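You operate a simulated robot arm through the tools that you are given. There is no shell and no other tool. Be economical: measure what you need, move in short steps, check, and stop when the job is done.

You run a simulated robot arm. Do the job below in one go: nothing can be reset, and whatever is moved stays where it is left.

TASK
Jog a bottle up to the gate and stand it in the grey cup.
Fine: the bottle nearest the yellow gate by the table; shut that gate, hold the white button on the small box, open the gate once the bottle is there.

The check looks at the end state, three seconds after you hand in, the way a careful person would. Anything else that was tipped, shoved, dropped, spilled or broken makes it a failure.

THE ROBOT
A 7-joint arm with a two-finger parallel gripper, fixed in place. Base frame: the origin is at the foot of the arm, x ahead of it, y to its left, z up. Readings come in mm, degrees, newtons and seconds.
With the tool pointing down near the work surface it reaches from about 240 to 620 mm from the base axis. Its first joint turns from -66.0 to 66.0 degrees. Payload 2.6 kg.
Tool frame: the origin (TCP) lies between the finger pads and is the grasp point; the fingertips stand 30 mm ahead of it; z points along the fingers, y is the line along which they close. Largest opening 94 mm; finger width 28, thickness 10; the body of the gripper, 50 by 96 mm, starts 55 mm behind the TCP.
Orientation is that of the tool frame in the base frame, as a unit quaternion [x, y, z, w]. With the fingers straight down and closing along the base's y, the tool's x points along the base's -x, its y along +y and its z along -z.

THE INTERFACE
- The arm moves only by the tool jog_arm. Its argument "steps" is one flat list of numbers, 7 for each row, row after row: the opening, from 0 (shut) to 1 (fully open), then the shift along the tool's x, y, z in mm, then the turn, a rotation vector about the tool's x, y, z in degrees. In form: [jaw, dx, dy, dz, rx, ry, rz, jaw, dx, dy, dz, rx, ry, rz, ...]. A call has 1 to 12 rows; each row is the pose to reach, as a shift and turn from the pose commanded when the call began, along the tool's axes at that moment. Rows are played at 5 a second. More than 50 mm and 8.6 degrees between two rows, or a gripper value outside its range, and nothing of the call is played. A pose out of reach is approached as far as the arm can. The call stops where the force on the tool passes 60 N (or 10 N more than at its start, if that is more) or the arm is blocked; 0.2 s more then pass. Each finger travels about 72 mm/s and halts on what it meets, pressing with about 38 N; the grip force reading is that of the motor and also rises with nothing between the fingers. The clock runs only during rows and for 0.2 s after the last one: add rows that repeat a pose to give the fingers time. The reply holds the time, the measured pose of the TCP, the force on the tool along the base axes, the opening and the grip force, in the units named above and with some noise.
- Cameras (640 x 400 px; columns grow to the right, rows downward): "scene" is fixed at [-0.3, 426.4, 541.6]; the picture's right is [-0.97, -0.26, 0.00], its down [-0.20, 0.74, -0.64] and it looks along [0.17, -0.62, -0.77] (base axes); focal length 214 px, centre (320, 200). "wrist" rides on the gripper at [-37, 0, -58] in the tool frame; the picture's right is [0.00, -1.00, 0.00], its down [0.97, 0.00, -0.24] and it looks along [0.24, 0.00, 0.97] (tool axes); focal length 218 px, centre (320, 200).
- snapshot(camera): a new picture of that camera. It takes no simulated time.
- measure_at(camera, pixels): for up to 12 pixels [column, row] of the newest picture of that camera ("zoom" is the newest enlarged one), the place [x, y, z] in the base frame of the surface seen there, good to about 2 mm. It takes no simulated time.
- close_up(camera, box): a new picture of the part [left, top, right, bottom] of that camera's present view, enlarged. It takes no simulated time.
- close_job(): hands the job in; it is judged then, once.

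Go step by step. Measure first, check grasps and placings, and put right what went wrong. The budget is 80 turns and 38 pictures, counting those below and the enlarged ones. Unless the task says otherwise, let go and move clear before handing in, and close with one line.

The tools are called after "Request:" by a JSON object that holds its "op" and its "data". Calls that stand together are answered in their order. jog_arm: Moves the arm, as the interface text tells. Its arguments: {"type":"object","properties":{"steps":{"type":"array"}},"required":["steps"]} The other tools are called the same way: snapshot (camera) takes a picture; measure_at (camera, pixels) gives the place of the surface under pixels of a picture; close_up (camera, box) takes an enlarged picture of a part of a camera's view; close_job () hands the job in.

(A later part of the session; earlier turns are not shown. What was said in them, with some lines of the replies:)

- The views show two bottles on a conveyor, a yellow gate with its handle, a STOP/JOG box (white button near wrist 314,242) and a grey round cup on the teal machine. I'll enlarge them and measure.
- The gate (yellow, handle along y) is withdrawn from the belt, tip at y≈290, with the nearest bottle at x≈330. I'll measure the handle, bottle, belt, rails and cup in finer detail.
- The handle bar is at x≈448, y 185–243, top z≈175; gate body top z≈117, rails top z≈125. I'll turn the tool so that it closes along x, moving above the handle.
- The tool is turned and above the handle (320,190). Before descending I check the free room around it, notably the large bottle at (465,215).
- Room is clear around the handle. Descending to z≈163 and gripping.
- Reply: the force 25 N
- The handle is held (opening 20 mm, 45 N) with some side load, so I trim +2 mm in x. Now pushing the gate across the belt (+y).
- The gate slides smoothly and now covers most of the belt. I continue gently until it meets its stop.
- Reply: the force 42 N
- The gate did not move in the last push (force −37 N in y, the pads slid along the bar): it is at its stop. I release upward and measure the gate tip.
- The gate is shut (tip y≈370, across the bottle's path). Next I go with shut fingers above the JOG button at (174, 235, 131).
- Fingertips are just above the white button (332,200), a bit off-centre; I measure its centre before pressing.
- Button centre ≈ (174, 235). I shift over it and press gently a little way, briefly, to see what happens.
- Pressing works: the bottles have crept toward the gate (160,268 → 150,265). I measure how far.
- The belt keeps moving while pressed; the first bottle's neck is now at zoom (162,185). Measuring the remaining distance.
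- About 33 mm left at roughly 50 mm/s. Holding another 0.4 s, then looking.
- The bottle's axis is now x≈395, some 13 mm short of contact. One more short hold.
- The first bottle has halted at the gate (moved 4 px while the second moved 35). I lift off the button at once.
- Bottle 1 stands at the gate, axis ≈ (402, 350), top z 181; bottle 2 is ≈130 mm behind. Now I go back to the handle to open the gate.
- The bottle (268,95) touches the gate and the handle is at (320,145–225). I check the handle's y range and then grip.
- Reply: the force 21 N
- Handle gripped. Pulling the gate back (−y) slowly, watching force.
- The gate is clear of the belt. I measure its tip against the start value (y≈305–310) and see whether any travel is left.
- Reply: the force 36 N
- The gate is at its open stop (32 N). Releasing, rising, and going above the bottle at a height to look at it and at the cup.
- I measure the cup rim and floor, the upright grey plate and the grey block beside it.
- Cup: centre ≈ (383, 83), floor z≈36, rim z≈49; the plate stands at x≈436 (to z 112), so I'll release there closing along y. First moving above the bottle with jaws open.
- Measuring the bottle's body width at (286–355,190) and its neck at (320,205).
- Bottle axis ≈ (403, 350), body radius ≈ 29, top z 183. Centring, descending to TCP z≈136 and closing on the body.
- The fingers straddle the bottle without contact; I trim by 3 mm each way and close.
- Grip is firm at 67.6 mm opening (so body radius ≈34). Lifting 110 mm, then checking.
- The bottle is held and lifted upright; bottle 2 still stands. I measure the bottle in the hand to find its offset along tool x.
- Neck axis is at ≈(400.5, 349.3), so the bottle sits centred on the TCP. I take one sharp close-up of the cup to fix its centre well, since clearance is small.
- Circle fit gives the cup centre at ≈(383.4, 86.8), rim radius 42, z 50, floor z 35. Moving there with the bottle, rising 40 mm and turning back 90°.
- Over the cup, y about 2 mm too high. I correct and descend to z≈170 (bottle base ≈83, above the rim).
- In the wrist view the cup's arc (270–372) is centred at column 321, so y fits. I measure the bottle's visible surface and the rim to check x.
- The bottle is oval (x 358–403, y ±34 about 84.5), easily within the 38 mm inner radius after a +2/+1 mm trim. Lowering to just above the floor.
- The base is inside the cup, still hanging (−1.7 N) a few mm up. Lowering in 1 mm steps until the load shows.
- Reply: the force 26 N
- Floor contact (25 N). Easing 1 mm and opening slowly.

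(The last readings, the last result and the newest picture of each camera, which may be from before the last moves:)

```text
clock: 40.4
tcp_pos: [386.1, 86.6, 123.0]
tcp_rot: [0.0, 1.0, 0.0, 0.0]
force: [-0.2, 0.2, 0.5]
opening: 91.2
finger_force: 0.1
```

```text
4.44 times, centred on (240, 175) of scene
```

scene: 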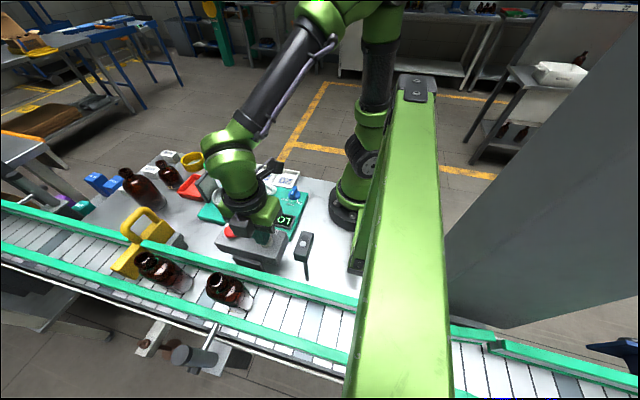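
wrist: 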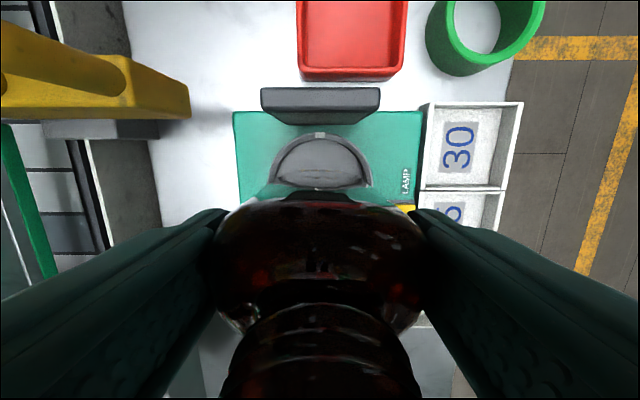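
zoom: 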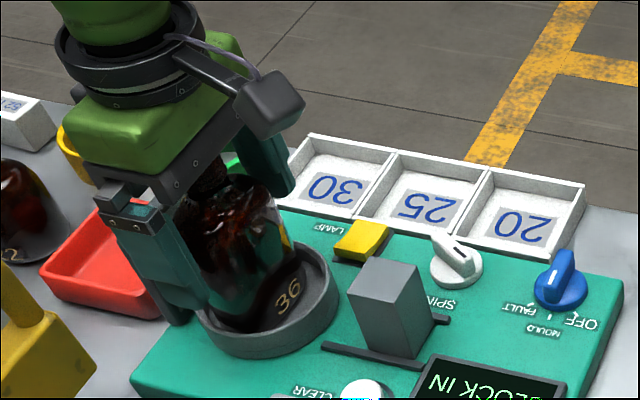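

The bottle stands in the cup and the fingers are off it on both sides. I rise straight up, clear.

Request:
{"op": "jog_arm", "data": {"steps": [0.97, 0, 0, -15, 0, 0, 0, 0.97, 0, 0, -40, 0, 0, 0, 0.97, 0, 0, -75, 0, 0, 0, 0.97, 0, 0, -115, 0, 0, 0, 0.97, 0, 0, -155, 0, 0, 0, 0.97, 0, 0, -190, 0, 0, 0, 0.97, 40, 0, -200, 0, 0, 0, 0.97, 80, 0, -200, 0, 0, 0, 0.97, 80, 0, -200, 0, 0, 0]}}

Request:
{"op": "snapshot", "data": {"camera": "scene"}}

Request:
{"op": "snapshot", "data": {"camera": "wrist"}}

```text
clock: 42.4
tcp_pos: [305.4, 88.4, 321.4]
tcp_rot: [0.0, 1.0, 0.0, 0.0]
force: [-0.1, -0.4, -0.1]
opening: 91.2
finger_force: 0.1
```

```text
6 pictures are left
```

scene: 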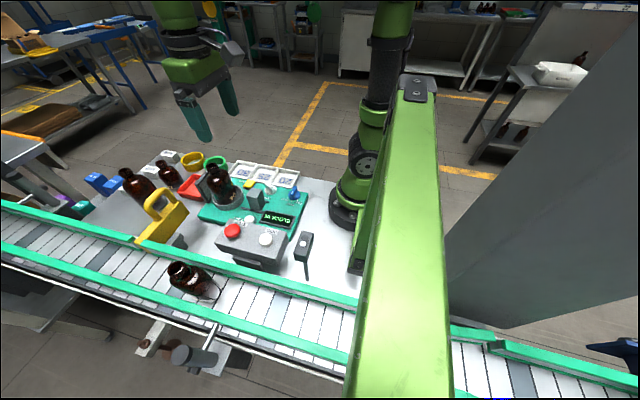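

```text
5 pictures are left
```

wrist: 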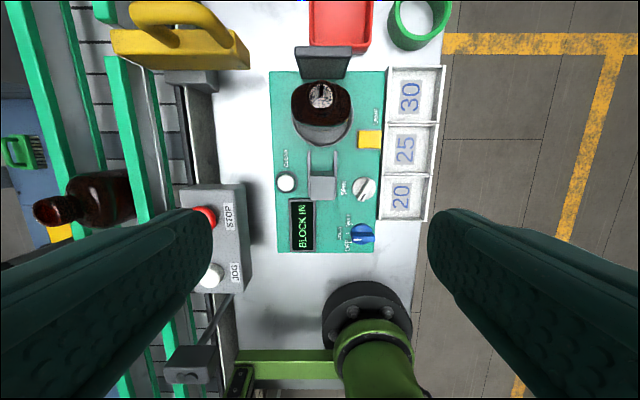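

The bottle is in the cup, the gate is open and bottle 2 still stands on the belt. One last close-up to verify it is seated flat.

Request:
{"op": "close_up", "data": {"camera": "scene", "box": [180, 150, 276, 220]}}

```text
5.71 times, centred on (228, 185) of scene
```

zoom: 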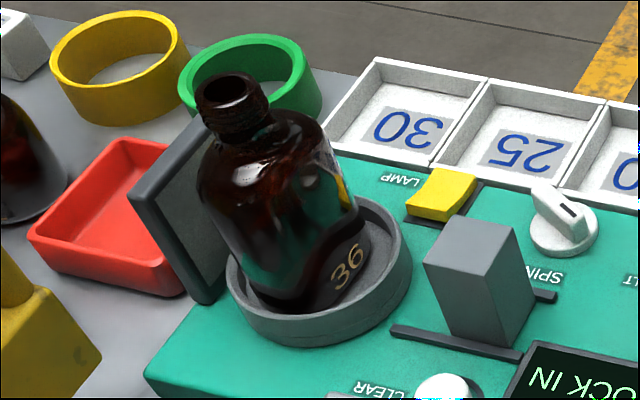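

The bottle sits flat and upright inside the grey cup, and nothing else is disturbed. Handing in.

Request:
{"op": "close_job", "data": {}}

```text
The job is handed in.
```

The bottle nearest the gate was jogged up to it and now stands upright in the grey cup; the gate is open again, the arm is clear, and nothing else was knocked (the second bottle only rode along on the belt).
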